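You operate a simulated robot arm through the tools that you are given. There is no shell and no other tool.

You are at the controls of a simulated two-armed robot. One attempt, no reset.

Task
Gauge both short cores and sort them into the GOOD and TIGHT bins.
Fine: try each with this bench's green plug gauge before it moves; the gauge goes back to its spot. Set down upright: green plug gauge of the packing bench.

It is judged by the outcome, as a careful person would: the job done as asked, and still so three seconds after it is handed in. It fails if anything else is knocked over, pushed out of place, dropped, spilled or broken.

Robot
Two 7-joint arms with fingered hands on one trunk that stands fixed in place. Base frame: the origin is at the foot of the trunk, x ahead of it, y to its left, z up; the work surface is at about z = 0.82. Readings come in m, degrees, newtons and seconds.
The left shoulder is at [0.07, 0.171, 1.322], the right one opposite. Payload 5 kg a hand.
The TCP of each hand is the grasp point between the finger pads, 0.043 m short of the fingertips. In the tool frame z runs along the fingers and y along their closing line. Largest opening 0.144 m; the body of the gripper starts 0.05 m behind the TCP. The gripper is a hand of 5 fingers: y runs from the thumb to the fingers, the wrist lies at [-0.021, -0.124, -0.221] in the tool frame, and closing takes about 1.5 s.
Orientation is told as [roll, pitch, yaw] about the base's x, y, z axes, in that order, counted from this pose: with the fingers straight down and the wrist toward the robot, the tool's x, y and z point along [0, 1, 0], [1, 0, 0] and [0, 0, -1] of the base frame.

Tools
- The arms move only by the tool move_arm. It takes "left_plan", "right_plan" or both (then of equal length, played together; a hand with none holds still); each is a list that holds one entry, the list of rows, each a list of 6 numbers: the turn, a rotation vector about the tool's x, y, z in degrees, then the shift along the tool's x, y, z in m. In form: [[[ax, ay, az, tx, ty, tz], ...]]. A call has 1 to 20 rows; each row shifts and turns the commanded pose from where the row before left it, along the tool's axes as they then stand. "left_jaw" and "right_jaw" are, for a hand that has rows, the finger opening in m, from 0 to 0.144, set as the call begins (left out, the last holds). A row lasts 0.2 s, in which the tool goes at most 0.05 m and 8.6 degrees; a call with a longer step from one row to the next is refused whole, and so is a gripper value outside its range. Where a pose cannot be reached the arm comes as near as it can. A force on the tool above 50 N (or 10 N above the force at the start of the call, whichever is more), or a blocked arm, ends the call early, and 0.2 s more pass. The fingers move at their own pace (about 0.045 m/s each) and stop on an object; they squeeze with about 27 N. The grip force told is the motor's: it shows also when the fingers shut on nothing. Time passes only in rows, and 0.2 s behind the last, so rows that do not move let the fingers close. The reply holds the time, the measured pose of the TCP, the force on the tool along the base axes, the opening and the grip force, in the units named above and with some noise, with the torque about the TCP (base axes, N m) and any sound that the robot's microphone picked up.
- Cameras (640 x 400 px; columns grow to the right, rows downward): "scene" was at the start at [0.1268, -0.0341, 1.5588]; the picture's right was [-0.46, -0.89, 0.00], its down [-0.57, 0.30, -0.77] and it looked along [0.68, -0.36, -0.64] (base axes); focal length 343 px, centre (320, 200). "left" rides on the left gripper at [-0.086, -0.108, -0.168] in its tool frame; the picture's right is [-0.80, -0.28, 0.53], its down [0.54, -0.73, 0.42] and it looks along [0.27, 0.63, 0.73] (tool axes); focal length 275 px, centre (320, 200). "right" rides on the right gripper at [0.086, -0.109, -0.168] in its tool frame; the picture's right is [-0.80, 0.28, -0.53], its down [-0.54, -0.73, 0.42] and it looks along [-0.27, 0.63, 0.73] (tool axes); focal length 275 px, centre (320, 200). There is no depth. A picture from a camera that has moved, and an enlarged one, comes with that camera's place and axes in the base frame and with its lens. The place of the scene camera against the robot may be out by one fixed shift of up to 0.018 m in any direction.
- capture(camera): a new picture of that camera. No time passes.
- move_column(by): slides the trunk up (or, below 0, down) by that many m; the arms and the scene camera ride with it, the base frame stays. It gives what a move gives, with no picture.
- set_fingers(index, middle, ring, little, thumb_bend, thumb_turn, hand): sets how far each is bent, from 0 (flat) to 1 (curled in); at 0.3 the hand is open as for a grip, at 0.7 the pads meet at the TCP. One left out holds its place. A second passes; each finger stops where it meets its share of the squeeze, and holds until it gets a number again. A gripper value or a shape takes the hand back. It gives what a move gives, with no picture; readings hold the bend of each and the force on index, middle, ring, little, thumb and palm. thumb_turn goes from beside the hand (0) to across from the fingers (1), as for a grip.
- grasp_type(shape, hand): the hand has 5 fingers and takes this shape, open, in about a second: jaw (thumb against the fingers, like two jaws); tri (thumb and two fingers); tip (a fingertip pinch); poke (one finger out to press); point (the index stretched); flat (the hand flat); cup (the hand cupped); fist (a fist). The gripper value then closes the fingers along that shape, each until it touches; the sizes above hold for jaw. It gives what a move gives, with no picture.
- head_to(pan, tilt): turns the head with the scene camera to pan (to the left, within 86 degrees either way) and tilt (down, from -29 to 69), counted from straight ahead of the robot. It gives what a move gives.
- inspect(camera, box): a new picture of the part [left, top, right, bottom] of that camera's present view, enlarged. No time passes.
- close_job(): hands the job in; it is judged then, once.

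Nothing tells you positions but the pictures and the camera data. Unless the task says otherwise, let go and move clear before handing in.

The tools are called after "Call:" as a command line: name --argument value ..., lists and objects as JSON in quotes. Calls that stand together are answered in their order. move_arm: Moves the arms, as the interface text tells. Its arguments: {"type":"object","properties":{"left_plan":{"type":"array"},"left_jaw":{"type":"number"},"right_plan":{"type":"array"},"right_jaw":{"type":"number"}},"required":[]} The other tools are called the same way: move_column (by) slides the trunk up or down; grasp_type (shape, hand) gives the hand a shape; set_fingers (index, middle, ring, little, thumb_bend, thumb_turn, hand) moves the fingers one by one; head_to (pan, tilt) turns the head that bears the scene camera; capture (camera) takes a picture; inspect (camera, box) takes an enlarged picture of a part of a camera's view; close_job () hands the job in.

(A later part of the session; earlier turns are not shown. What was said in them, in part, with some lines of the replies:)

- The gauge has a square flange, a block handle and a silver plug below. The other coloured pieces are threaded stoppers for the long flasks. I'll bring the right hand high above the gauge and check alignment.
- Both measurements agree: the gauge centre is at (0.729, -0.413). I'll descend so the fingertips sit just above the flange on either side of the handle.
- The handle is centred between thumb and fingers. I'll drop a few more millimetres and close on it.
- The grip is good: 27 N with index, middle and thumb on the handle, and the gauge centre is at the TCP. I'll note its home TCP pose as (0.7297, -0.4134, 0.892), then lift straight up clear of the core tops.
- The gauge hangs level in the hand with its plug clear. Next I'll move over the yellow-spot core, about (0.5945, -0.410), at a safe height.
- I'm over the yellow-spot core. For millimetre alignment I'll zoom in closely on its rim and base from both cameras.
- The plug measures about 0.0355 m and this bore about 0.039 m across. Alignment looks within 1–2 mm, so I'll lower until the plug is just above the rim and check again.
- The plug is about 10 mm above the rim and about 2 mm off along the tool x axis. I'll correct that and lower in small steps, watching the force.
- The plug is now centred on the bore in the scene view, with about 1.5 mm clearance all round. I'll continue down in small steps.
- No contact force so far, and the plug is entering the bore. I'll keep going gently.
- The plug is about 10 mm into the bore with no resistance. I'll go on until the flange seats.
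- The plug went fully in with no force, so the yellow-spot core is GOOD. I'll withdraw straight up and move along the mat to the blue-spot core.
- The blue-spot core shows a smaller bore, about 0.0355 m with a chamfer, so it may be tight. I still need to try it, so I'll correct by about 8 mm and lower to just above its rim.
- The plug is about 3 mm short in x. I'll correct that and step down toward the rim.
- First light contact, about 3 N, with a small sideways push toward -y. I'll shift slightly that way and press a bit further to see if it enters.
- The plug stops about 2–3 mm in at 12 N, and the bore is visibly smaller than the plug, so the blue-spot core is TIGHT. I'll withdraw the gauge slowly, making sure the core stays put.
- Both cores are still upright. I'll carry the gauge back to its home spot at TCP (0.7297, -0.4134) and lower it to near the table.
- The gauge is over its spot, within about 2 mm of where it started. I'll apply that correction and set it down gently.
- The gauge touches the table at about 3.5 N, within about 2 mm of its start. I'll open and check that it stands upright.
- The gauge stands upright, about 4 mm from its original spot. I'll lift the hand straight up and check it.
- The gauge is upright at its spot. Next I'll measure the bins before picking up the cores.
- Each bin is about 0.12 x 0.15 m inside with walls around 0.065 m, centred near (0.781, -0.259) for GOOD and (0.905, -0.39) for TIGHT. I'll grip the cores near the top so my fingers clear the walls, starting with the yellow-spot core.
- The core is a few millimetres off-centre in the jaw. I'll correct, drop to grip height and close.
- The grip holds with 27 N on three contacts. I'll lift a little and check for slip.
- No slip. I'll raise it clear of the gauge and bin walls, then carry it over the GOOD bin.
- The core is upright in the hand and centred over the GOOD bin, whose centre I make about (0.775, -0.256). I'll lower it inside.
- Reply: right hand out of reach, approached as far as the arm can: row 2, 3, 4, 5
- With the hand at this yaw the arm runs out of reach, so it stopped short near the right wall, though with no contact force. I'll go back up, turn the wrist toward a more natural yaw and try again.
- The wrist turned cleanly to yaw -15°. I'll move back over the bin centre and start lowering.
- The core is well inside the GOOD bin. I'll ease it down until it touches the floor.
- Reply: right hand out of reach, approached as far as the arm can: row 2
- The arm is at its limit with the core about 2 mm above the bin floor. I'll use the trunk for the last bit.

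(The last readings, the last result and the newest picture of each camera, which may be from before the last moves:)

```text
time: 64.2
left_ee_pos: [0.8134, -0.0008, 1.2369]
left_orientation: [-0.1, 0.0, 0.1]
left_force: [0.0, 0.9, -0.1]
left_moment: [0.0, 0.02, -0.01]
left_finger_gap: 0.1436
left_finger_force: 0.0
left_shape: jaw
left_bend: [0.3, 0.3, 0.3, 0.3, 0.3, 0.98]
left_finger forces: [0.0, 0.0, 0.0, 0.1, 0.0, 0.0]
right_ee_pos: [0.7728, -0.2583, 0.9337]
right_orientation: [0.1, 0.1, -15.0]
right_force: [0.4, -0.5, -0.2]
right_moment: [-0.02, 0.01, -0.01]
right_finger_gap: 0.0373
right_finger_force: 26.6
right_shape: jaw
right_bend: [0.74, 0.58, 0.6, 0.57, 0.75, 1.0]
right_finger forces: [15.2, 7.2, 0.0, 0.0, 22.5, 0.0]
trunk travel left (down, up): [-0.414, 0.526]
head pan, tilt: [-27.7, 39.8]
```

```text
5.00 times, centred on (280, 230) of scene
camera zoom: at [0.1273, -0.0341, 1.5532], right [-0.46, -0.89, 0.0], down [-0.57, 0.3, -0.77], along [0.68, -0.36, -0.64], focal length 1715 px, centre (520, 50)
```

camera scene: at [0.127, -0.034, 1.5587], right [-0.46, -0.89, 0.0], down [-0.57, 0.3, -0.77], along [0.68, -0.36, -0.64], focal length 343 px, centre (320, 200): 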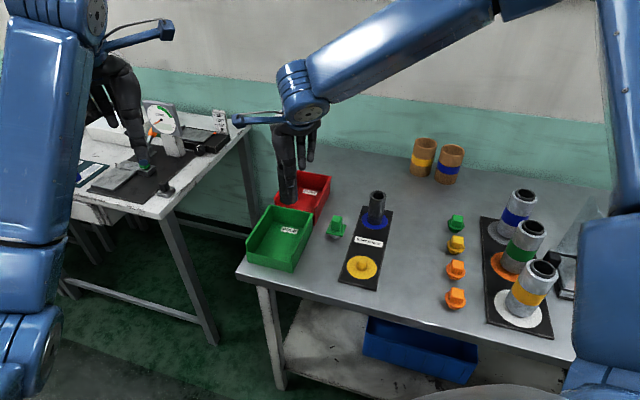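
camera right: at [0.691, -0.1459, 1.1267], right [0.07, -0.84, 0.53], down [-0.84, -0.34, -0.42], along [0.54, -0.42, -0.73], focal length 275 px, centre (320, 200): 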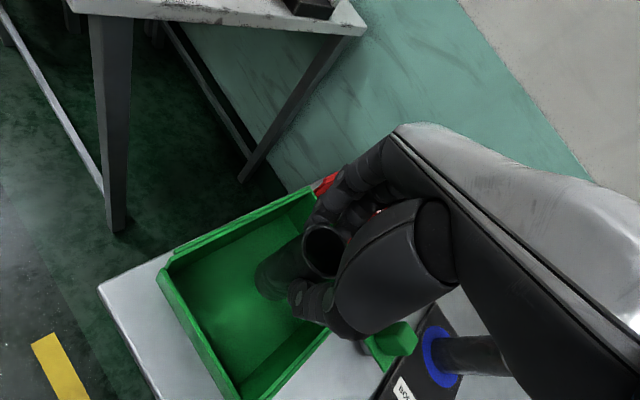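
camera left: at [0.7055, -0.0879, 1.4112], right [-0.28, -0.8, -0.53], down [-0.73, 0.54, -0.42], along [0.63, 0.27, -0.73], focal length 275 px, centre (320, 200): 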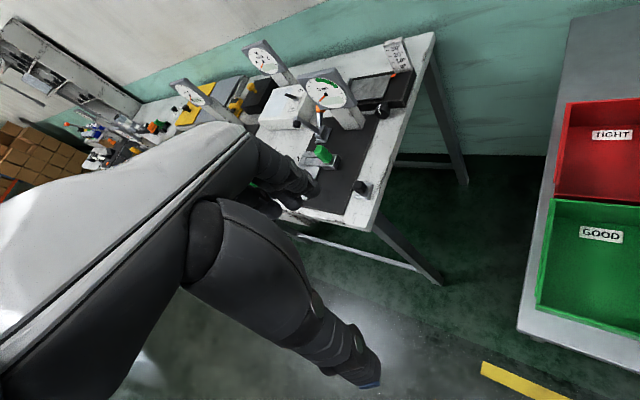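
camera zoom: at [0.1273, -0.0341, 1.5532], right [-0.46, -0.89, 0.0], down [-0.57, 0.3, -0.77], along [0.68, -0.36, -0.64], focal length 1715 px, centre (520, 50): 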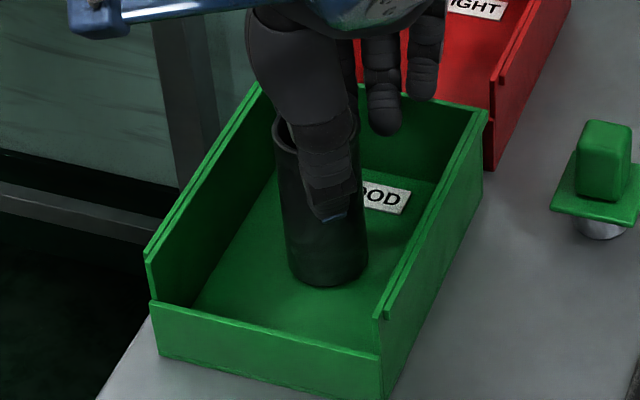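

Call:
move_column --by -0.0015

```text
time: 64.7
left_ee_pos: [0.8129, -0.0014, 1.2359]
left_orientation: [0.1, -0.1, 0.1]
left_force: [0.3, -0.3, -0.4]
left_moment: [-0.01, 0.02, -0.01]
left_finger_gap: 0.1438
left_finger_force: 0.0
left_shape: jaw
left_bend: [0.3, 0.3, 0.3, 0.3, 0.3, 0.98]
left_finger forces: [0.0, 0.0, 0.0, 0.1, 0.0, 0.0]
right_ee_pos: [0.7741, -0.2578, 0.931]
right_orientation: [0.1, 0.1, -15.0]
right_force: [0.3, -0.3, -0.3]
right_moment: [0.01, -0.05, 0.04]
right_finger_gap: 0.0376
right_finger_force: 26.3
right_shape: jaw
right_bend: [0.74, 0.58, 0.6, 0.57, 0.75, 1.0]
right_finger forces: [15.2, 7.1, 0.0, 0.0, 22.5, 0.0]
trunk travel left (down, up): [-0.413, 0.527]
head pan, tilt: [-27.7, 39.8]
```

Call:
move_column --by -0.002

Call:
inspect --camera "scene" --box '[255, 200, 305, 260]'

Call:
inspect --camera "right" --box '[150, 180, 390, 380]'

```text
time: 65.2
left_ee_pos: [0.8131, -0.0012, 1.2354]
left_orientation: [0.0, 0.0, 0.1]
left_force: [-0.7, -0.5, -0.6]
left_moment: [-0.02, 0.02, 0.03]
left_finger_gap: 0.1434
left_finger_force: 0.0
left_shape: jaw
left_bend: [0.3, 0.3, 0.3, 0.3, 0.3, 0.98]
left_finger forces: [0.0, 0.0, 0.0, 0.0, 0.1, 0.0]
right_ee_pos: [0.7738, -0.2575, 0.9308]
right_orientation: [0.1, 0.0, -14.9]
right_force: [-0.5, 0.2, 3.4]
right_moment: [0.02, 0.02, -0.01]
right_finger_gap: 0.0377
right_finger_force: 27.1
right_shape: jaw
right_bend: [0.74, 0.58, 0.6, 0.57, 0.75, 1.0]
right_finger forces: [15.1, 7.1, 0.1, 0.1, 23.1, 0.1]
trunk travel left (down, up): [-0.411, 0.529]
head pan, tilt: [-27.7, 39.8]
```

```text
6.67 times, centred on (280, 230) of scene
camera zoom: at [0.1265, -0.0339, 1.5499], right [-0.46, -0.89, 0.0], down [-0.57, 0.3, -0.77], along [0.68, -0.36, -0.64], focal length 2287 px, centre (587, 0)
```

zoom: 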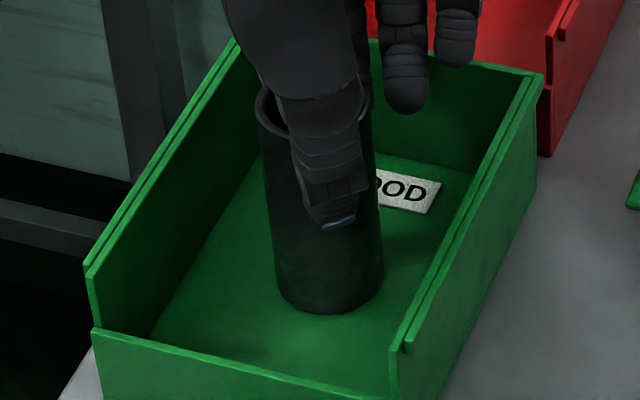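

```text
2.00 times, centred on (270, 280) of right
camera zoom: at [0.6915, -0.1467, 1.0972], right [0.07, -0.84, 0.53], down [-0.84, -0.34, -0.42], along [0.54, -0.42, -0.73], focal length 551 px, centre (420, 40)
```

zoom: 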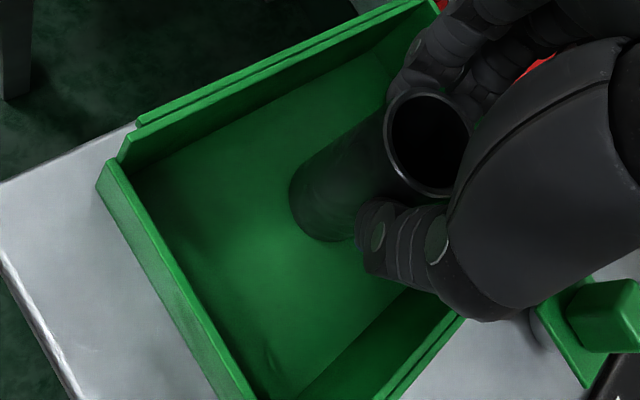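

The core now rests on the GOOD bin floor, with about 4 N of contact. I'll release it and lift clear.

Call:
move_arm --right_plan '[[[0, 0, 0, 0, 0, 0], [0, 0, 0, 0, 0, 0], [0, 0, 0, 0, 0, 0], [0, 0, 0, 0, 0, 0], [0, 0, 0, 0, 0, 0], [0, 0, 0, 0, 0, 0]]]' --right_jaw 0.08

Call:
inspect --camera "right" --box '[150, 180, 390, 380]'

Call:
inspect --camera "scene" --box '[240, 180, 320, 270]'

```text
time: 66.6
left_ee_pos: [0.8129, -0.0015, 1.234]
left_orientation: [0.1, 0.1, 0.0]
left_force: [-0.9, 0.3, 0.3]
left_moment: [0.01, 0.0, 0.01]
left_finger_gap: 0.1433
left_finger_force: 0.1
left_shape: jaw
left_bend: [0.3, 0.3, 0.3, 0.3, 0.3, 0.98]
left_finger forces: [0.0, 0.0, 0.0, 0.0, 0.0, 0.1]
right_ee_pos: [0.7741, -0.2591, 0.9293]
right_orientation: [0.0, 0.1, -15.1]
right_force: [0.6, -1.1, 0.6]
right_moment: [0.01, 0.03, 0.0]
right_finger_gap: 0.0796
right_finger_force: 0.0
right_shape: jaw
right_bend: [0.74, 0.43, 0.4, 0.41, 0.68, 1.0]
right_finger forces: [0.0, 0.0, 0.0, 0.0, 0.1, 0.0]
trunk travel left (down, up): [-0.411, 0.529]
head pan, tilt: [-27.7, 39.8]
```

```text
2.00 times, centred on (270, 280) of right
camera zoom: at [0.6917, -0.1468, 1.0968], right [0.07, -0.84, 0.53], down [-0.84, -0.34, -0.42], along [0.54, -0.42, -0.73], focal length 551 px, centre (420, 40)
```

zoom: 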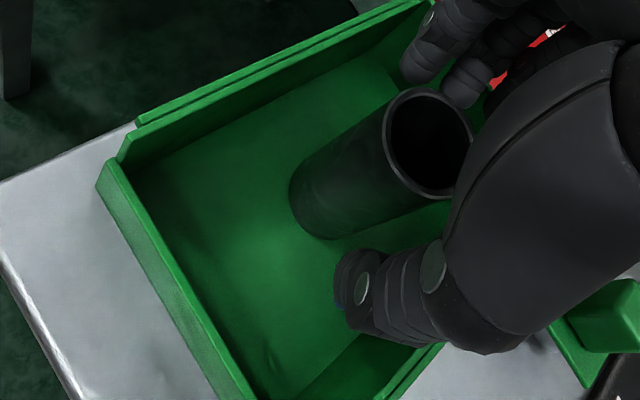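

```text
4.44 times, centred on (280, 225) of scene
camera zoom: at [0.1269, -0.034, 1.5498], right [-0.46, -0.89, 0.0], down [-0.57, 0.3, -0.77], along [0.68, -0.36, -0.64], focal length 1525 px, centre (498, 89)
```

zoom: 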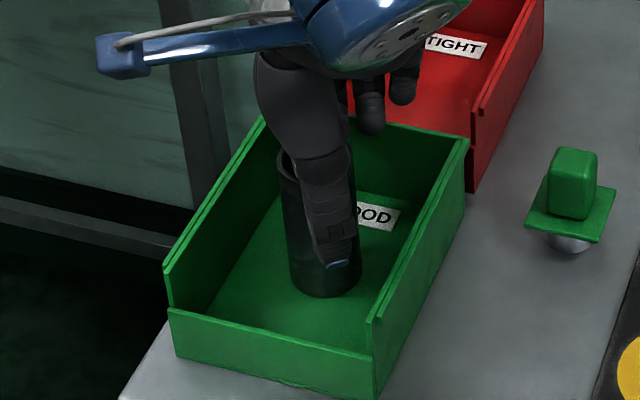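

The core stands free in the GOOD bin. I'll lift out and look.

Call:
move_arm --right_plan '[[[0, 0, 0, 0, 0, -0.01], [0, 0, 0, 0, 0, -0.025], [0, 0, 0, 0, 0, -0.03], [0, 0, 0, 0, 0, -0.03], [0, 0, 0, 0, 0, -0.03], [0, 0, 0, 0, 0, -0.03], [0, 0, 0, 0, 0, 0], [0, 0, 0, 0, 0, 0]]]'

Call:
capture --camera "scene"

Call:
capture --camera "right"

```text
time: 68.4
left_ee_pos: [0.8127, -0.0002, 1.2346]
left_orientation: [0.1, 0.0, 0.1]
left_force: [-0.7, -0.3, 0.9]
left_moment: [0.0, 0.02, -0.03]
left_finger_gap: 0.1435
left_finger_force: 0.0
left_shape: jaw
left_bend: [0.3, 0.3, 0.3, 0.3, 0.3, 0.98]
left_finger forces: [0.0, 0.1, 0.0, 0.1, 0.0, 0.0]
right_ee_pos: [0.7747, -0.2613, 1.0867]
right_orientation: [0.2, 0.0, -15.0]
right_force: [-0.2, -0.1, 0.2]
right_moment: [-0.01, -0.02, 0.01]
right_finger_gap: 0.0797
right_finger_force: 0.1
right_shape: jaw
right_bend: [0.74, 0.43, 0.4, 0.41, 0.68, 1.0]
right_finger forces: [0.1, 0.0, 0.0, 0.0, 0.1, 0.0]
trunk travel left (down, up): [-0.411, 0.529]
head pan, tilt: [-27.7, 39.8]
```

```text
taken
camera scene: at [0.127, -0.0341, 1.5498], right [-0.46, -0.89, 0.0], down [-0.57, 0.3, -0.77], along [0.68, -0.36, -0.64], focal length 343 px, centre (320, 200)
```

scene: 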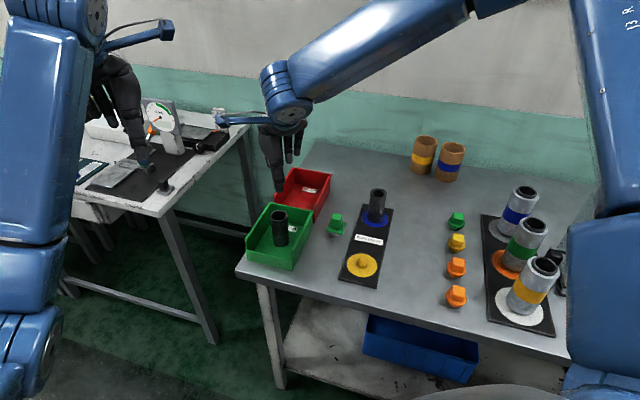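

```text
taken
camera right: at [0.6936, -0.15, 1.252], right [0.07, -0.84, 0.53], down [-0.84, -0.34, -0.42], along [0.54, -0.42, -0.73], focal length 275 px, centre (320, 200)
```

right: 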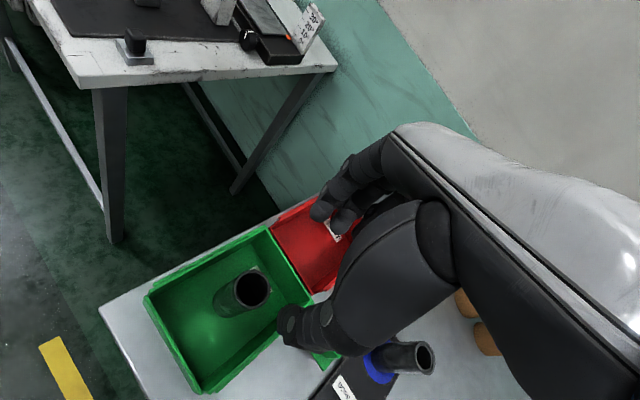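

The GOOD core stands well inside its bin. With the hand empty, I'll check that the arm can reach low over the TIGHT bin.

Call:
move_arm --right_plan '[[[0, 0, 7.5, 0, 0, 0], [0, 0, 0, -0.0112, 0.0287, 0], [0, 0, 0, -0.0112, 0.0287, 0], [0, 0, 0, -0.0112, 0.0287, 0], [0, 0, 0, -0.0112, 0.0287, 0], [0, 0, 0, -0.0112, 0.0287, 0], [0, 0, 0, 0, 0, 0.03], [0, 0, 0, 0, 0, 0.03], [0, 0, 0, 0, 0, 0.03], [0, 0, 0, 0, 0, 0.03], [0, 0, 0, 0, 0, 0.01], [0, 0, 0, 0, 0, 0], [0, 0, 0, 0, 0, 0]]]'

Call:
capture --camera "right"

Call:
inspect --camera "scene" --box '[230, 120, 390, 280]'

```text
time: 71.2
left_ee_pos: [0.8136, -0.0015, 1.2344]
left_orientation: [0.1, 0.0, 0.0]
left_force: [0.2, -0.4, -0.7]
left_moment: [-0.01, -0.01, 0.01]
left_finger_gap: 0.1437
left_finger_force: 0.1
left_shape: jaw
left_bend: [0.3, 0.3, 0.3, 0.3, 0.3, 0.98]
left_finger forces: [0.1, 0.1, 0.0, 0.1, 0.0, 0.0]
right_ee_pos: [0.8804, -0.3669, 0.9598]
right_orientation: [0.2, 0.0, -22.5]
right_force: [-0.1, 0.5, -0.4]
right_moment: [0.01, 0.02, 0.0]
right_finger_gap: 0.0801
right_finger_force: 0.0
right_shape: jaw
right_bend: [0.74, 0.43, 0.39, 0.4, 0.68, 1.0]
right_finger forces: [0.1, 0.1, 0.1, 0.0, 0.0, 0.1]
right hand out of reach, approached as far as the arm can: row 11
trunk travel left (down, up): [-0.411, 0.529]
head pan, tilt: [-27.7, 39.8]
```

```text
taken
camera right: at [0.8128, -0.2472, 1.1264], right [-0.04, -0.85, 0.53], down [-0.88, -0.22, -0.42], along [0.48, -0.48, -0.73], focal length 275 px, centre (320, 200)
```

right: 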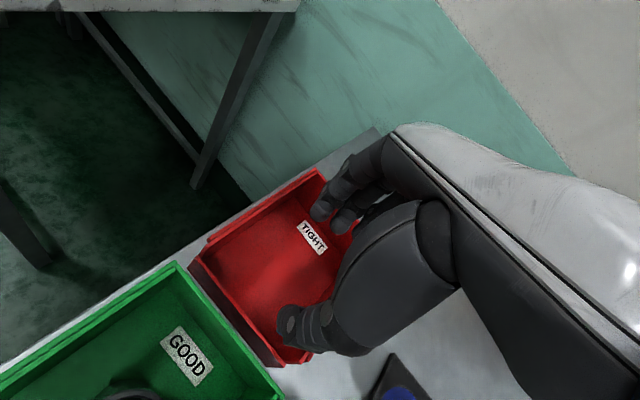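

```text
2.50 times, centred on (310, 200) of scene
camera zoom: at [0.1273, -0.0342, 1.5497], right [-0.46, -0.89, 0.0], down [-0.57, 0.3, -0.77], along [0.68, -0.36, -0.64], focal length 858 px, centre (345, 200)
```

zoom: 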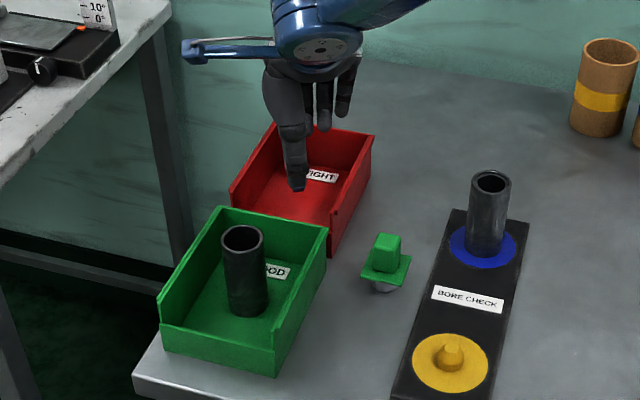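

At this trunk height the reach stops at z≈0.96, and I need about 0.93. I'll raise the hand, lower the trunk 0.06 m and try again.

Call:
move_arm --right_plan '[[[0, 0, 0, 0, 0, -0.03], [0, 0, 0, 0, 0, -0.03], [0, 0, 0, 0, 0, -0.03], [0, 0, 0, 0, 0, -0.02], [0, 0, 0, 0, 0, 0]]]'

Call:
move_column --by -0.06

Call:
move_arm --right_plan '[[[0, 0, 0, 0, 0, 0.02], [0, 0, 0, 0, 0, 0.02], [0, 0, 0, 0, 0, 0.02], [0, 0, 0, 0, 0, 0.01], [0, 0, 0, 0, 0, 0]]]'

Call:
capture --camera "scene"

```text
time: 72.4
left_ee_pos: [0.8145, -0.001, 1.2354]
left_orientation: [-0.1, -0.1, 0.0]
left_force: [0.0, 0.4, 0.4]
left_moment: [-0.03, 0.0, 0.01]
left_finger_gap: 0.1436
left_finger_force: 0.1
left_shape: jaw
left_bend: [0.3, 0.3, 0.3, 0.3, 0.3, 0.98]
left_finger forces: [0.0, 0.1, 0.0, 0.1, 0.0, 0.0]
right_ee_pos: [0.8804, -0.3672, 1.0698]
right_orientation: [0.0, 0.0, -22.5]
right_force: [0.9, 0.3, 0.2]
right_moment: [-0.01, -0.01, -0.03]
right_finger_gap: 0.08
right_finger_force: 0.0
right_shape: jaw
right_bend: [0.74, 0.43, 0.39, 0.4, 0.68, 1.0]
right_finger forces: [0.0, 0.0, 0.0, 0.0, 0.1, 0.1]
trunk travel left (down, up): [-0.411, 0.529]
head pan, tilt: [-27.7, 39.8]
```

```text
time: 73.4
left_ee_pos: [0.8128, -0.0011, 1.1742]
left_orientation: [0.0, 0.0, 0.1]
left_force: [0.4, 0.8, 0.1]
left_moment: [0.01, -0.03, 0.0]
left_finger_gap: 0.1439
left_finger_force: 0.0
left_shape: jaw
left_bend: [0.3, 0.3, 0.3, 0.3, 0.3, 0.98]
left_finger forces: [0.0, 0.0, 0.0, 0.1, 0.0, 0.0]
right_ee_pos: [0.8811, -0.3671, 1.0097]
right_orientation: [0.1, 0.0, -22.5]
right_force: [-0.3, 0.2, -0.1]
right_moment: [-0.01, -0.01, -0.03]
right_finger_gap: 0.0799
right_finger_force: 0.2
right_shape: jaw
right_bend: [0.74, 0.43, 0.39, 0.4, 0.68, 1.0]
right_finger forces: [0.0, 0.0, 0.1, 0.0, 0.0, 0.1]
trunk travel left (down, up): [-0.351, 0.589]
head pan, tilt: [-27.7, 39.8]
```

```text
time: 74.6
left_ee_pos: [0.8132, -0.001, 1.1737]
left_orientation: [0.1, 0.0, 0.0]
left_force: [-0.3, -0.6, 0.2]
left_moment: [-0.02, -0.02, 0.03]
left_finger_gap: 0.1436
left_finger_force: 0.0
left_shape: jaw
left_bend: [0.3, 0.3, 0.3, 0.3, 0.3, 0.98]
left_finger forces: [0.1, 0.0, 0.0, 0.0, 0.0, 0.0]
right_ee_pos: [0.8804, -0.3656, 0.9408]
right_orientation: [0.1, 0.1, -22.5]
right_force: [0.1, -0.2, 0.5]
right_moment: [0.01, -0.01, -0.03]
right_finger_gap: 0.0798
right_finger_force: 0.1
right_shape: jaw
right_bend: [0.74, 0.43, 0.39, 0.4, 0.68, 1.0]
right_finger forces: [0.0, 0.0, 0.1, 0.1, 0.1, 0.0]
trunk travel left (down, up): [-0.351, 0.589]
head pan, tilt: [-27.7, 39.8]
```

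```text
taken
camera scene: at [0.1266, -0.034, 1.4898], right [-0.46, -0.89, 0.0], down [-0.57, 0.3, -0.77], along [0.68, -0.36, -0.64], focal length 343 px, centre (320, 200)
```

scene: 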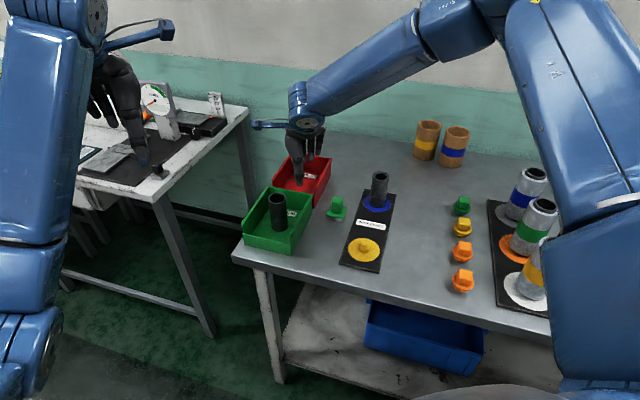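

The reach over the TIGHT bin is fine with the lowered trunk. I'll go up and over to the blue-spot core.

Call:
move_arm --right_plan '[[[0, 0, 0, 0, 0, -0.03], [0, 0, 0, 0, 0, -0.03], [0, 0, 0, 0, 0, -0.03], [0, 0, 0, 0, 0, -0.03], [0, 0, 0, -0.028, -0.0089, 0], [0, 0, 0, -0.028, -0.0089, 0], [0, 0, 0, -0.028, -0.0089, 0], [0, 0, 0, -0.028, -0.0089, 0], [0, 0, 0, -0.028, -0.0089, 0], [0, 0, 0, -0.028, -0.0089, 0], [0, 0, 0, -0.028, -0.0089, 0], [0, 0, 0, -0.028, -0.0089, 0], [0, 0, 0, 0, 0, 0], [0, 0, 0, 0, 0, 0]]]' --right_jaw 0.09

Call:
capture --camera "right"

Call:
inspect --camera "right" --box '[190, 220, 350, 340]'

Call:
inspect --camera "scene" --box '[320, 120, 430, 240]'

```text
time: 77.6
left_ee_pos: [0.8134, -0.0017, 1.1743]
left_orientation: [0.0, 0.0, 0.0]
left_force: [0.3, 0.0, -0.5]
left_moment: [0.02, -0.02, -0.03]
left_finger_gap: 0.1435
left_finger_force: 0.0
left_shape: jaw
left_bend: [0.3, 0.3, 0.3, 0.3, 0.3, 0.98]
left_finger forces: [0.0, 0.1, 0.1, 0.1, 0.1, 0.1]
right_ee_pos: [0.7294, -0.5461, 1.0621]
right_orientation: [0.2, -0.1, -22.4]
right_force: [-0.3, -0.8, -0.9]
right_moment: [0.0, 0.0, -0.03]
right_finger_gap: 0.0896
right_finger_force: 0.2
right_shape: jaw
right_bend: [0.28, 0.4, 0.37, 0.4, 0.64, 1.0]
right_finger forces: [0.0, 0.0, 0.0, 0.0, 0.0, 0.0]
trunk travel left (down, up): [-0.351, 0.589]
head pan, tilt: [-27.7, 39.8]
```

```text
taken
camera right: at [0.6627, -0.4257, 1.229], right [-0.04, -0.85, 0.53], down [-0.88, -0.22, -0.42], along [0.48, -0.49, -0.73], focal length 275 px, centre (320, 200)
```

right: 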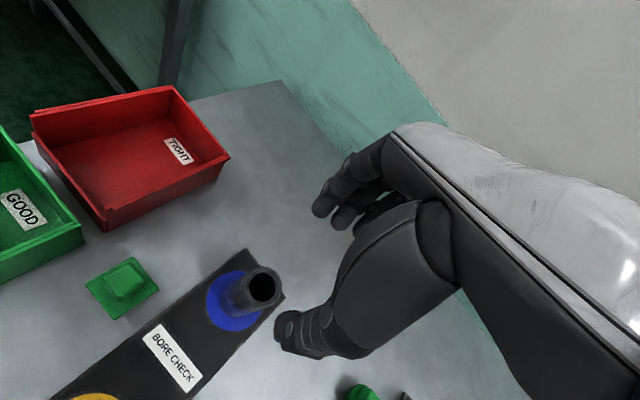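

```text
3.33 times, centred on (270, 280) of right
camera zoom: at [0.6627, -0.4257, 1.229], right [-0.04, -0.85, 0.53], down [-0.88, -0.22, -0.42], along [0.48, -0.49, -0.73], focal length 918 px, centre (487, -67)
```

zoom: 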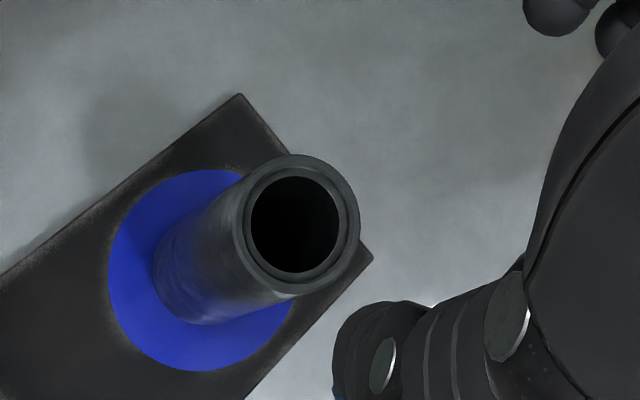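

```text
3.33 times, centred on (375, 180) of scene
camera zoom: at [0.1267, -0.0344, 1.4898], right [-0.46, -0.89, 0.0], down [-0.57, 0.3, -0.77], along [0.68, -0.36, -0.64], focal length 1143 px, centre (137, 267)
```

zoom: 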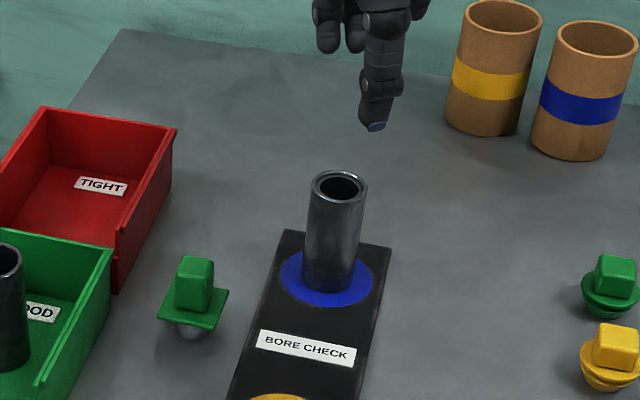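

Call:
move_arm --right_plan '[[[0, 0, 0, 0, -0.0028, 0.02], [0, 0, 0, 0, 0, 0.03], [0, 0, 0, 0, 0, 0.03], [0, 0, 0, 0, 0, 0.025], [0, 0, 0, 0, 0, 0.01], [0, 0, 0, 0, 0, 0], [0, 0, 0, 0, 0, 0]]]'

Call:
inspect --camera "right" --box '[230, 180, 390, 300]'

Call:
inspect --camera "scene" --box '[340, 140, 420, 220]'

```text
time: 79.2
left_ee_pos: [0.8124, -0.0013, 1.1745]
left_orientation: [0.0, 0.1, -0.1]
left_force: [-0.4, 0.2, 1.0]
left_moment: [-0.01, 0.01, -0.04]
left_finger_gap: 0.1436
left_finger_force: 0.0
left_shape: jaw
left_bend: [0.3, 0.3, 0.3, 0.3, 0.3, 0.98]
left_finger forces: [0.1, 0.0, 0.0, 0.1, 0.1, 0.0]
right_ee_pos: [0.7287, -0.5436, 0.9449]
right_orientation: [0.2, -0.1, -22.5]
right_force: [0.8, 0.5, 0.4]
right_moment: [-0.02, -0.01, 0.01]
right_finger_gap: 0.0896
right_finger_force: 0.0
right_shape: jaw
right_bend: [0.28, 0.4, 0.37, 0.4, 0.64, 1.0]
right_finger forces: [0.1, 0.0, 0.0, 0.0, 0.0, 0.0]
trunk travel left (down, up): [-0.351, 0.589]
head pan, tilt: [-27.7, 39.8]
```

```text
3.33 times, centred on (310, 240) of right
camera zoom: at [0.662, -0.4239, 1.1129], right [-0.04, -0.85, 0.53], down [-0.88, -0.22, -0.42], along [0.48, -0.49, -0.73], focal length 918 px, centre (353, 67)
```

zoom: 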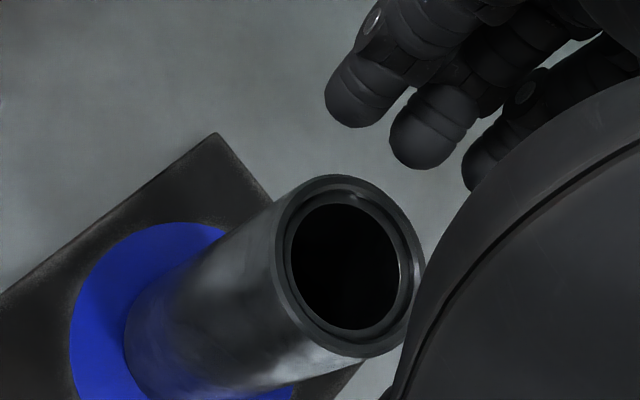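

```text
5.00 times, centred on (380, 180) of scene
camera zoom: at [0.127, -0.0342, 1.4897], right [-0.46, -0.89, 0.0], down [-0.57, 0.3, -0.77], along [0.68, -0.36, -0.64], focal length 1715 px, centre (20, 300)
```

zoom: 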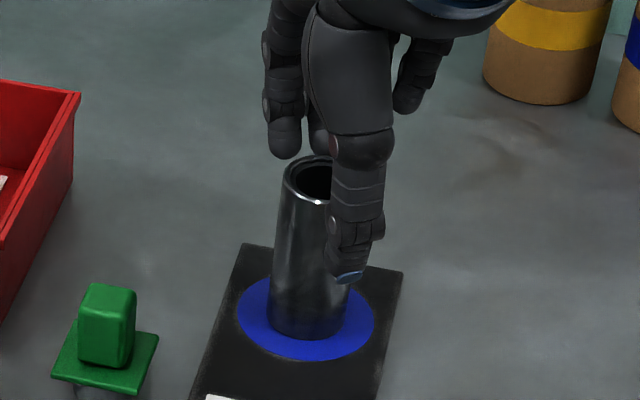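

Call:
move_arm --right_plan '[[[0, 0, 0, -0.001, -0.0018, 0], [0, 0, 0, 0, 0, 0.005], [0, 0, 0, 0, 0, 0.004], [0, 0, 0, 0, 0, 0]]]'

Call:
move_arm --right_plan '[[[0, 0, 0, 0, 0, 0], [0, 0, 0, 0, 0, 0], [0, 0, 0, 0, 0, 0], [0, 0, 0, 0, 0, 0], [0, 0, 0, 0, 0, 0], [0, 0, 0, 0, 0, 0], [0, 0, 0, 0, 0, 0], [0, 0, 0, 0, 0, 0]]]' --right_jaw 0.0

Call:
inspect --camera "right" --box '[230, 180, 390, 300]'

Call:
inspect --camera "scene" --box '[340, 140, 420, 220]'

```text
time: 80.2
left_ee_pos: [0.813, -0.0013, 1.1751]
left_orientation: [0.1, 0.0, 0.0]
left_force: [-0.5, -0.5, 0.5]
left_moment: [0.0, 0.01, 0.01]
left_finger_gap: 0.1435
left_finger_force: 0.0
left_shape: jaw
left_bend: [0.3, 0.3, 0.3, 0.3, 0.3, 0.98]
left_finger forces: [0.0, 0.0, 0.0, 0.0, 0.0, 0.1]
right_ee_pos: [0.726, -0.5456, 0.9369]
right_orientation: [0.2, 0.0, -22.5]
right_force: [0.4, -0.3, 0.2]
right_moment: [0.02, -0.01, -0.03]
right_finger_gap: 0.0898
right_finger_force: 0.0
right_shape: jaw
right_bend: [0.28, 0.4, 0.37, 0.4, 0.64, 1.0]
right_finger forces: [0.1, 0.0, 0.0, 0.0, 0.1, 0.1]
trunk travel left (down, up): [-0.351, 0.589]
head pan, tilt: [-27.7, 39.8]
```

```text
time: 82.0
left_ee_pos: [0.8131, -0.0006, 1.1751]
left_orientation: [0.0, 0.0, 0.0]
left_force: [0.5, 0.6, 0.2]
left_moment: [0.03, -0.02, -0.01]
left_finger_gap: 0.1437
left_finger_force: 0.0
left_shape: jaw
left_bend: [0.3, 0.3, 0.3, 0.3, 0.3, 0.98]
left_finger forces: [0.1, 0.1, 0.0, 0.0, 0.1, 0.0]
right_ee_pos: [0.7249, -0.5448, 0.9358]
right_orientation: [0.1, 0.1, -22.5]
right_force: [-2.7, 0.2, -1.1]
right_moment: [-0.01, 0.09, 0.0]
right_finger_gap: 0.0377
right_finger_force: 27.2
right_shape: jaw
right_bend: [0.74, 0.56, 0.58, 0.55, 0.75, 1.0]
right_finger forces: [13.8, 6.7, 0.0, 0.0, 23.0, 0.1]
trunk travel left (down, up): [-0.351, 0.589]
head pan, tilt: [-27.7, 39.8]
```

```text
3.33 times, centred on (310, 240) of right
camera zoom: at [0.6585, -0.4242, 1.1034], right [-0.04, -0.85, 0.53], down [-0.88, -0.22, -0.42], along [0.48, -0.49, -0.73], focal length 918 px, centre (353, 67)
```

zoom: 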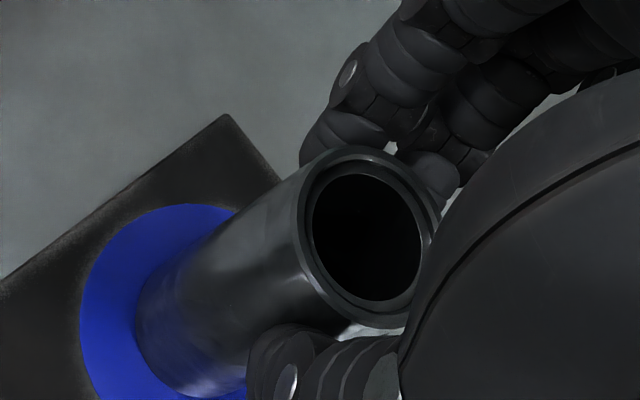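

```text
5.00 times, centred on (380, 180) of scene
camera zoom: at [0.1268, -0.0342, 1.4897], right [-0.46, -0.89, 0.0], down [-0.57, 0.3, -0.77], along [0.68, -0.36, -0.64], focal length 1715 px, centre (20, 300)
```

zoom: 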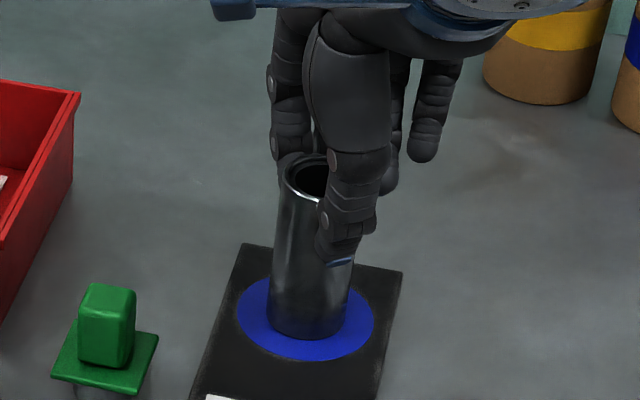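

Same solid grip. I'll lift straight off its peg and carry it over to the TIGHT bin.

Call:
move_arm --right_plan '[[[0, 0, 0, 0, 0, -0.005], [0, 0, 0, 0, 0, -0.015], [0, 0, 0, 0, 0, -0.028], [0, 0, 0, 0, 0, -0.028], [0, 0, 0, 0, 0, -0.03], [0, 0, 0, 0, 0, -0.029], [0, 0, 0, 0, 0, 0], [0, 0, 0, 0, 0, 0]]]'

Call:
inspect --camera "scene" --box '[320, 100, 430, 220]'

Call:
inspect --camera "right" --box '[190, 180, 390, 330]'

```text
time: 83.8
left_ee_pos: [0.8129, -0.0003, 1.1741]
left_orientation: [0.0, 0.1, 0.0]
left_force: [0.8, -1.2, 1.2]
left_moment: [-0.01, 0.02, 0.07]
left_finger_gap: 0.1436
left_finger_force: 0.0
left_shape: jaw
left_bend: [0.3, 0.3, 0.3, 0.3, 0.3, 0.98]
left_finger forces: [0.1, 0.0, 0.0, 0.1, 0.1, 0.1]
right_ee_pos: [0.7251, -0.543, 1.0698]
right_orientation: [0.1, 0.0, -22.6]
right_force: [-1.0, 0.2, -1.0]
right_moment: [-0.01, 0.03, 0.0]
right_finger_gap: 0.0377
right_finger_force: 26.6
right_shape: jaw
right_bend: [0.74, 0.56, 0.58, 0.55, 0.75, 1.0]
right_finger forces: [15.1, 7.0, 0.1, 0.0, 23.1, 0.0]
trunk travel left (down, up): [-0.351, 0.589]
head pan, tilt: [-27.7, 39.8]
```

```text
3.33 times, centred on (375, 160) of scene
camera zoom: at [0.1268, -0.034, 1.4898], right [-0.46, -0.89, 0.0], down [-0.57, 0.3, -0.77], along [0.68, -0.36, -0.64], focal length 1143 px, centre (137, 333)
```

zoom: 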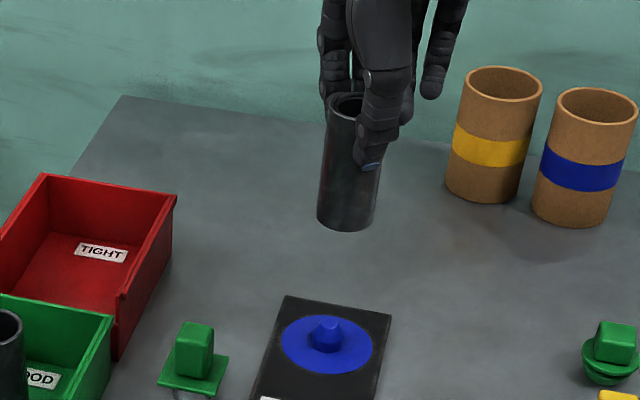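

```text
2.67 times, centred on (290, 255) of right
camera zoom: at [0.6582, -0.4239, 1.2374], right [-0.04, -0.85, 0.53], down [-0.88, -0.22, -0.42], along [0.48, -0.49, -0.73], focal length 734 px, centre (400, 53)
```

zoom: 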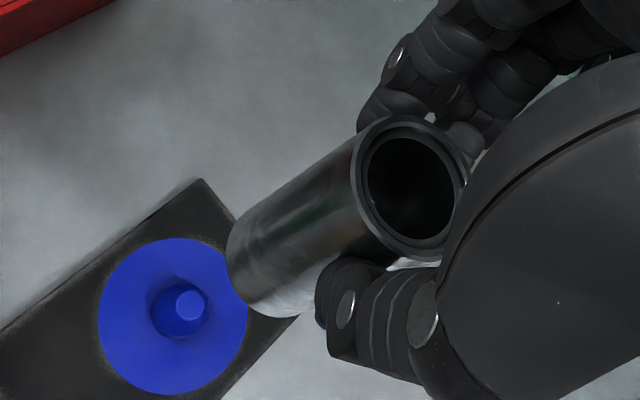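

Call:
move_arm --right_plan '[[[0, 0, 0, 0.0277, 0.0096, 0], [0, 0, 0, 0.0277, 0.0096, 0], [0, 0, 0, 0.0277, 0.0096, 0], [0, 0, 0, 0.0277, 0.0096, 0], [0, 0, 0, 0.0277, 0.0096, 0], [0, 0, 0, 0.0277, 0.0096, 0], [0, 0, 0, 0.0277, 0.0096, 0], [0, 0, 0, 0.0277, 0.0096, 0], [0, 0, 0, 0, 0, 0], [0, 0, 0, 0, 0, 0]]]'

Call:
capture --camera "right"

Call:
inspect --camera "scene" --box '[220, 100, 370, 250]'

```text
time: 86.0
left_ee_pos: [0.8136, -0.0007, 1.1744]
left_orientation: [0.0, 0.1, 0.0]
left_force: [-0.5, 0.0, -0.5]
left_moment: [-0.02, 0.01, 0.0]
left_finger_gap: 0.1434
left_finger_force: 0.1
left_shape: jaw
left_bend: [0.3, 0.3, 0.3, 0.3, 0.3, 0.98]
left_finger forces: [0.1, 0.1, 0.0, 0.1, 0.0, 0.0]
right_ee_pos: [0.8831, -0.3692, 1.0698]
right_orientation: [0.0, 0.1, -22.5]
right_force: [0.9, 0.6, 0.2]
right_moment: [0.01, -0.02, 0.03]
right_finger_gap: 0.0373
right_finger_force: 27.0
right_shape: jaw
right_bend: [0.74, 0.56, 0.58, 0.55, 0.75, 1.0]
right_finger forces: [15.3, 7.3, 0.0, 0.0, 23.0, 0.0]
trunk travel left (down, up): [-0.351, 0.589]
head pan, tilt: [-27.7, 39.8]
```

```text
taken
camera right: at [0.8167, -0.2474, 1.2364], right [-0.04, -0.85, 0.53], down [-0.88, -0.22, -0.42], along [0.48, -0.49, -0.73], focal length 275 px, centre (320, 200)
```

right: 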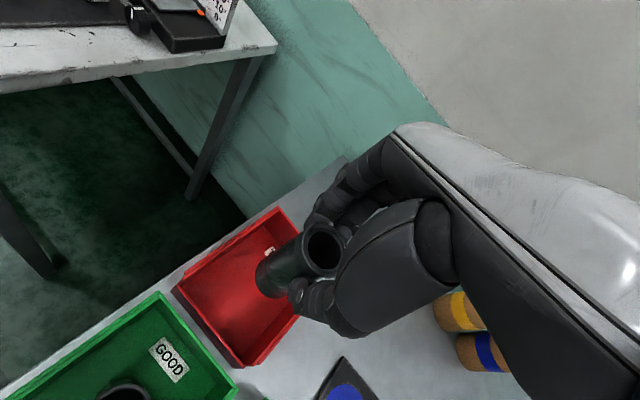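

```text
2.67 times, centred on (295, 175) of scene
camera zoom: at [0.1271, -0.0338, 1.4897], right [-0.46, -0.89, 0.0], down [-0.57, 0.3, -0.77], along [0.68, -0.36, -0.64], focal length 915 px, centre (387, 267)
```

zoom: 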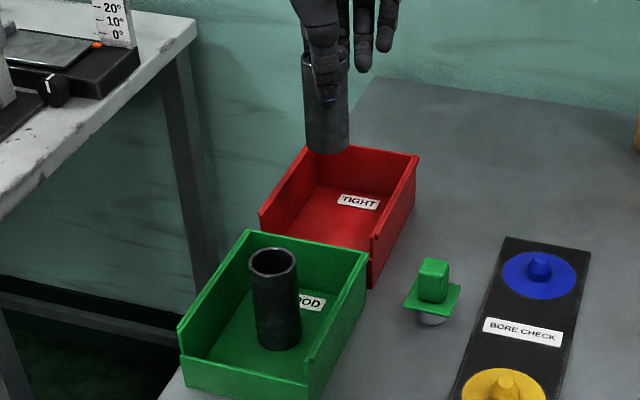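

The core is over the TIGHT bin, so I'll lower it inside.

Call:
move_arm --right_plan '[[[0, 0, 0, 0, 0, 0.025], [0, 0, 0, 0, 0, 0.03], [0, 0, 0, 0, 0, 0.03], [0, 0, 0, 0, 0, 0.025], [0, 0, 0, 0, 0, 0.01], [0, 0, 0, 0, 0, 0], [0, 0, 0, 0, 0, 0]]]'

Call:
capture --camera "right"

Call:
inspect --camera "scene" --box '[250, 130, 350, 230]'

```text
time: 87.6
left_ee_pos: [0.8139, -0.002, 1.1741]
left_orientation: [0.0, 0.0, 0.0]
left_force: [0.6, -1.1, -0.3]
left_moment: [-0.01, 0.01, 0.02]
left_finger_gap: 0.1438
left_finger_force: 0.1
left_shape: jaw
left_bend: [0.3, 0.3, 0.3, 0.3, 0.3, 0.98]
left_finger forces: [0.1, 0.1, 0.1, 0.0, 0.1, 0.0]
right_ee_pos: [0.8812, -0.3683, 0.9499]
right_orientation: [0.2, 0.1, -22.5]
right_force: [0.6, 0.2, -0.4]
right_moment: [0.01, 0.03, 0.03]
right_finger_gap: 0.0375
right_finger_force: 27.5
right_shape: jaw
right_bend: [0.74, 0.56, 0.58, 0.55, 0.75, 1.0]
right_finger forces: [15.2, 7.3, 0.0, 0.0, 23.0, 0.0]
trunk travel left (down, up): [-0.351, 0.589]
head pan, tilt: [-27.7, 39.8]
```

```text
taken
camera right: at [0.8134, -0.2477, 1.1157], right [-0.04, -0.85, 0.53], down [-0.88, -0.22, -0.42], along [0.48, -0.49, -0.73], focal length 275 px, centre (320, 200)
```

right: 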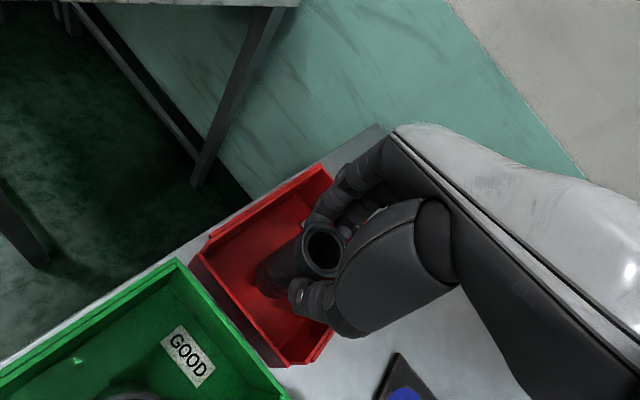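

```text
4.00 times, centred on (300, 180) of scene
camera zoom: at [0.1272, -0.0341, 1.4897], right [-0.46, -0.89, 0.0], down [-0.57, 0.3, -0.77], along [0.68, -0.36, -0.64], focal length 1372 px, centre (400, 280)
```

zoom: 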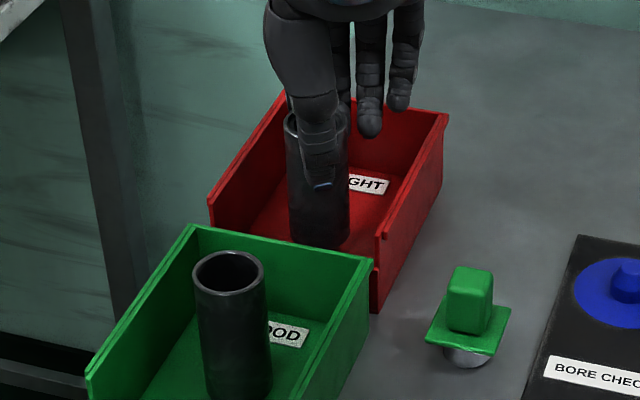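

It is well inside the TIGHT bin, with contact expected near z 0.931. I'll ease it down.

Call:
move_arm --right_plan '[[[0, 0, 0, 0, 0, 0.006], [0, 0, 0, 0, 0, 0.006], [0, 0, 0, 0, 0, 0.003], [0, 0, 0, 0, 0, 0]]]'

Call:
move_arm --right_plan '[[[0, 0, 0, 0, 0, 0.0015], [0, 0, 0, 0, 0, 0.0015], [0, 0, 0, 0, 0, 0]]]'

```text
time: 88.6
left_ee_pos: [0.8141, -0.0009, 1.1737]
left_orientation: [0.0, 0.0, 0.0]
left_force: [0.4, 0.2, 0.1]
left_moment: [-0.02, -0.01, 0.01]
left_finger_gap: 0.1434
left_finger_force: 0.0
left_shape: jaw
left_bend: [0.3, 0.3, 0.3, 0.3, 0.3, 0.98]
left_finger forces: [0.1, 0.0, 0.0, 0.1, 0.1, 0.0]
right_ee_pos: [0.8799, -0.3708, 0.9356]
right_orientation: [0.1, 0.2, -22.5]
right_force: [0.3, 0.9, 0.7]
right_moment: [0.03, 0.02, 0.01]
right_finger_gap: 0.0374
right_finger_force: 27.0
right_shape: jaw
right_bend: [0.74, 0.56, 0.58, 0.55, 0.75, 1.0]
right_finger forces: [15.2, 7.4, 0.0, 0.0, 22.9, 0.0]
trunk travel left (down, up): [-0.351, 0.589]
head pan, tilt: [-27.7, 39.8]
```

```text
time: 89.4
left_ee_pos: [0.8129, -0.0012, 1.1739]
left_orientation: [0.0, 0.0, 0.0]
left_force: [0.7, -0.2, 0.0]
left_moment: [-0.04, 0.0, 0.0]
left_finger_gap: 0.1434
left_finger_force: 0.0
left_shape: jaw
left_bend: [0.3, 0.3, 0.3, 0.3, 0.3, 0.98]
left_finger forces: [0.0, 0.0, 0.0, 0.0, 0.0, 0.0]
right_ee_pos: [0.8799, -0.3704, 0.9314]
right_orientation: [0.1, 0.1, -22.4]
right_force: [0.7, -1.1, -0.1]
right_moment: [-0.01, 0.01, 0.0]
right_finger_gap: 0.0374
right_finger_force: 26.7
right_shape: jaw
right_bend: [0.74, 0.56, 0.58, 0.55, 0.75, 1.0]
right_finger forces: [15.2, 7.3, 0.0, 0.1, 22.9, 0.0]
trunk travel left (down, up): [-0.351, 0.589]
head pan, tilt: [-27.7, 39.8]
```

Call:
move_arm --right_plan '[[[0, 0, 0, 0, 0, 0.001], [0, 0, 0, 0, 0, 0.001], [0, 0, 0, 0, 0, 0]]]'

```text
time: 90.2
left_ee_pos: [0.8125, -0.0004, 1.1746]
left_orientation: [0.0, -0.1, 0.0]
left_force: [-0.4, -1.1, -0.3]
left_moment: [0.01, 0.01, 0.02]
left_finger_gap: 0.1436
left_finger_force: 0.1
left_shape: jaw
left_bend: [0.3, 0.3, 0.3, 0.3, 0.3, 0.98]
left_finger forces: [0.1, 0.0, 0.0, 0.1, 0.0, 0.1]
right_ee_pos: [0.8806, -0.3696, 0.9324]
right_orientation: [0.1, -0.1, -22.5]
right_force: [-1.2, 0.1, 6.1]
right_moment: [-0.04, -0.01, -0.01]
right_finger_gap: 0.0378
right_finger_force: 26.5
right_shape: jaw
right_bend: [0.74, 0.56, 0.58, 0.55, 0.75, 1.0]
right_finger forces: [15.0, 7.6, 0.0, 0.1, 24.5, 0.1]
trunk travel left (down, up): [-0.351, 0.589]
head pan, tilt: [-27.7, 39.8]
```

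Contact with the bin floor, about 6 N. I'll release.

Call:
move_arm --right_plan '[[[0, 0, 0, 0, 0, 0], [0, 0, 0, 0, 0, 0], [0, 0, 0, 0, 0, 0], [0, 0, 0, 0, 0, 0], [0, 0, 0, 0, 0, 0], [0, 0, 0, 0, 0, 0]]]' --right_jaw 0.08

Call:
capture --camera "right"

Call:
inspect --camera "scene" --box '[250, 130, 350, 230]'

```text
time: 91.6
left_ee_pos: [0.8139, -0.0012, 1.174]
left_orientation: [-0.1, 0.0, 0.0]
left_force: [-0.1, 0.5, -0.8]
left_moment: [-0.02, 0.04, 0.02]
left_finger_gap: 0.1437
left_finger_force: 0.1
left_shape: jaw
left_bend: [0.3, 0.3, 0.3, 0.3, 0.3, 0.98]
left_finger forces: [0.0, 0.0, 0.0, 0.0, 0.1, 0.1]
right_ee_pos: [0.8811, -0.3697, 0.9303]
right_orientation: [0.1, 0.0, -22.5]
right_force: [-0.4, -0.5, 0.3]
right_moment: [0.04, 0.0, -0.02]
right_finger_gap: 0.0796
right_finger_force: 0.1
right_shape: jaw
right_bend: [0.74, 0.43, 0.4, 0.41, 0.68, 1.0]
right_finger forces: [0.0, 0.0, 0.0, 0.0, 0.0, 0.0]
trunk travel left (down, up): [-0.351, 0.589]
head pan, tilt: [-27.7, 39.8]
```

```text
taken
camera right: at [0.8135, -0.2489, 1.0974], right [-0.04, -0.85, 0.53], down [-0.88, -0.22, -0.42], along [0.48, -0.49, -0.73], focal length 275 px, centre (320, 200)
```

right: 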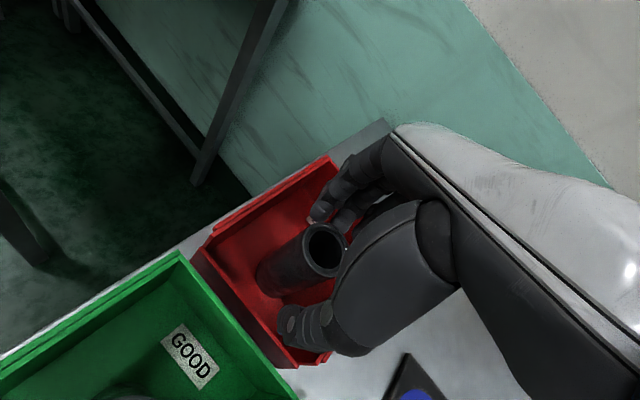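

```text
4.00 times, centred on (300, 180) of scene
camera zoom: at [0.1269, -0.034, 1.4898], right [-0.46, -0.89, 0.0], down [-0.57, 0.3, -0.77], along [0.68, -0.36, -0.64], focal length 1372 px, centre (400, 280)
```

zoom: 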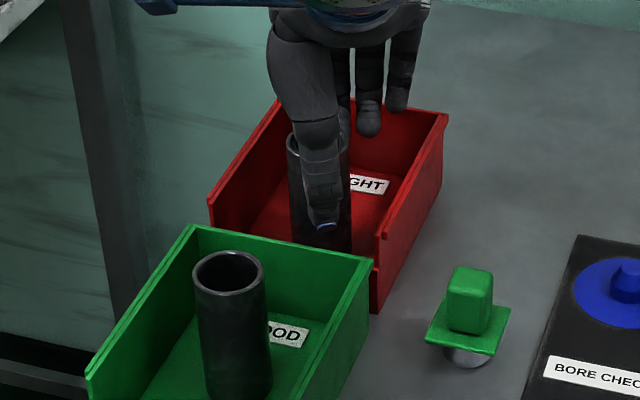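

Call:
move_arm --right_plan '[[[0, 0, 0, 0, 0, -0.01], [0, 0, 0, 0, 0, -0.025], [0, 0, 0, 0, 0, -0.03], [0, 0, 0, 0, 0, -0.03], [0, 0, 0, 0, 0, -0.03], [0, 0, 0, 0, 0, -0.03], [0, 0, 0, 0, 0, -0.03], [0, 0, 0, 0, 0, 0], [0, 0, 0, 0, 0, 0]]]'

Call:
capture --camera "scene"

Call:
inspect --camera "scene" --box '[230, 120, 410, 280]'

Call:
capture --camera "right"

```text
time: 93.6
left_ee_pos: [0.8133, 0.0003, 1.1745]
left_orientation: [0.0, -0.1, 0.0]
left_force: [-0.4, 0.1, 0.2]
left_moment: [0.03, -0.03, -0.01]
left_finger_gap: 0.1438
left_finger_force: 0.0
left_shape: jaw
left_bend: [0.3, 0.3, 0.3, 0.3, 0.3, 0.98]
left_finger forces: [0.0, 0.0, 0.1, 0.0, 0.0, 0.0]
right_ee_pos: [0.8804, -0.3709, 1.1175]
right_orientation: [0.0, 0.3, -22.4]
right_force: [-0.1, -0.2, -0.4]
right_moment: [-0.01, 0.01, 0.01]
right_finger_gap: 0.0796
right_finger_force: 0.1
right_shape: jaw
right_bend: [0.74, 0.43, 0.4, 0.41, 0.68, 1.0]
right_finger forces: [0.0, 0.0, 0.1, 0.1, 0.1, 0.0]
trunk travel left (down, up): [-0.351, 0.589]
head pan, tilt: [-27.7, 39.8]
```

```text
taken
camera scene: at [0.1269, -0.0341, 1.4898], right [-0.46, -0.89, 0.0], down [-0.57, 0.3, -0.77], along [0.68, -0.36, -0.64], focal length 343 px, centre (320, 200)
```

scene: 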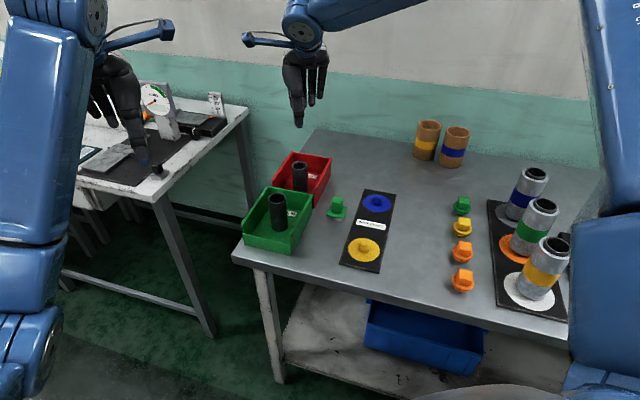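

```text
2.50 times, centred on (320, 200) of scene
camera zoom: at [0.1269, -0.0341, 1.4898], right [-0.46, -0.89, 0.0], down [-0.57, 0.3, -0.77], along [0.68, -0.36, -0.64], focal length 858 px, centre (320, 200)
```

zoom: 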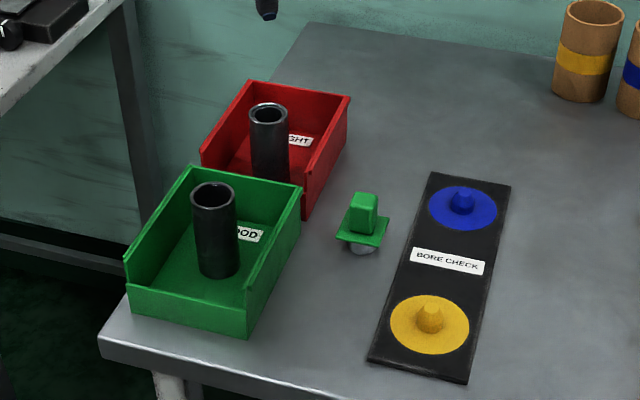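

```text
taken
camera right: at [0.8131, -0.2506, 1.2837], right [-0.04, -0.85, 0.53], down [-0.88, -0.22, -0.42], along [0.48, -0.49, -0.73], focal length 275 px, centre (320, 200)
```

right: 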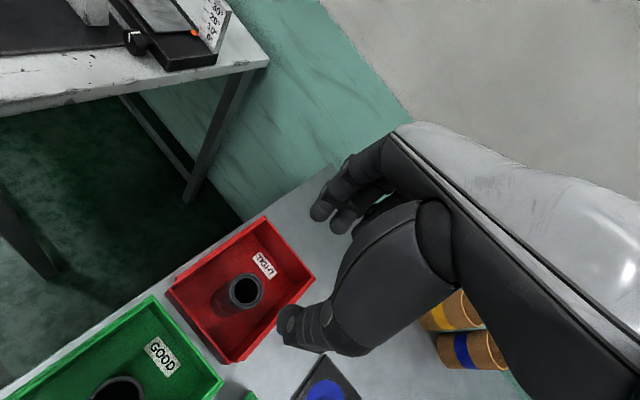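

Both cores stand in their bins: the yellow-spot core in GOOD and the blue-spot core in TIGHT. The gauge is upright at its spot, nothing else has moved, and the hand is clear, so I'm handing in the job.

Call:
close_job

```text
The job is handed in.
```

Both short cores have been gauged and sorted, and I've handed the job in. I tried each one with the green plug gauge while it was still on the BORE CHECK mat.

- **Yellow-spot core:** the plug slid fully in with no resistance, so it's in the GOOD bin.
- **Blue-spot core:** the plug stopped about 2–3 mm in at about 12 N of push, so it's in the TIGHT bin. I didn't push harder than that.
- **Green plug gauge:** it's back upright between the bins and the mat, about 4–5 mm from where it started.

Both cores are standing upright in their bins. In the last pictures nothing else on the bench looked moved. I lowered the trunk about 7 cm to reach into the bins and left it there.
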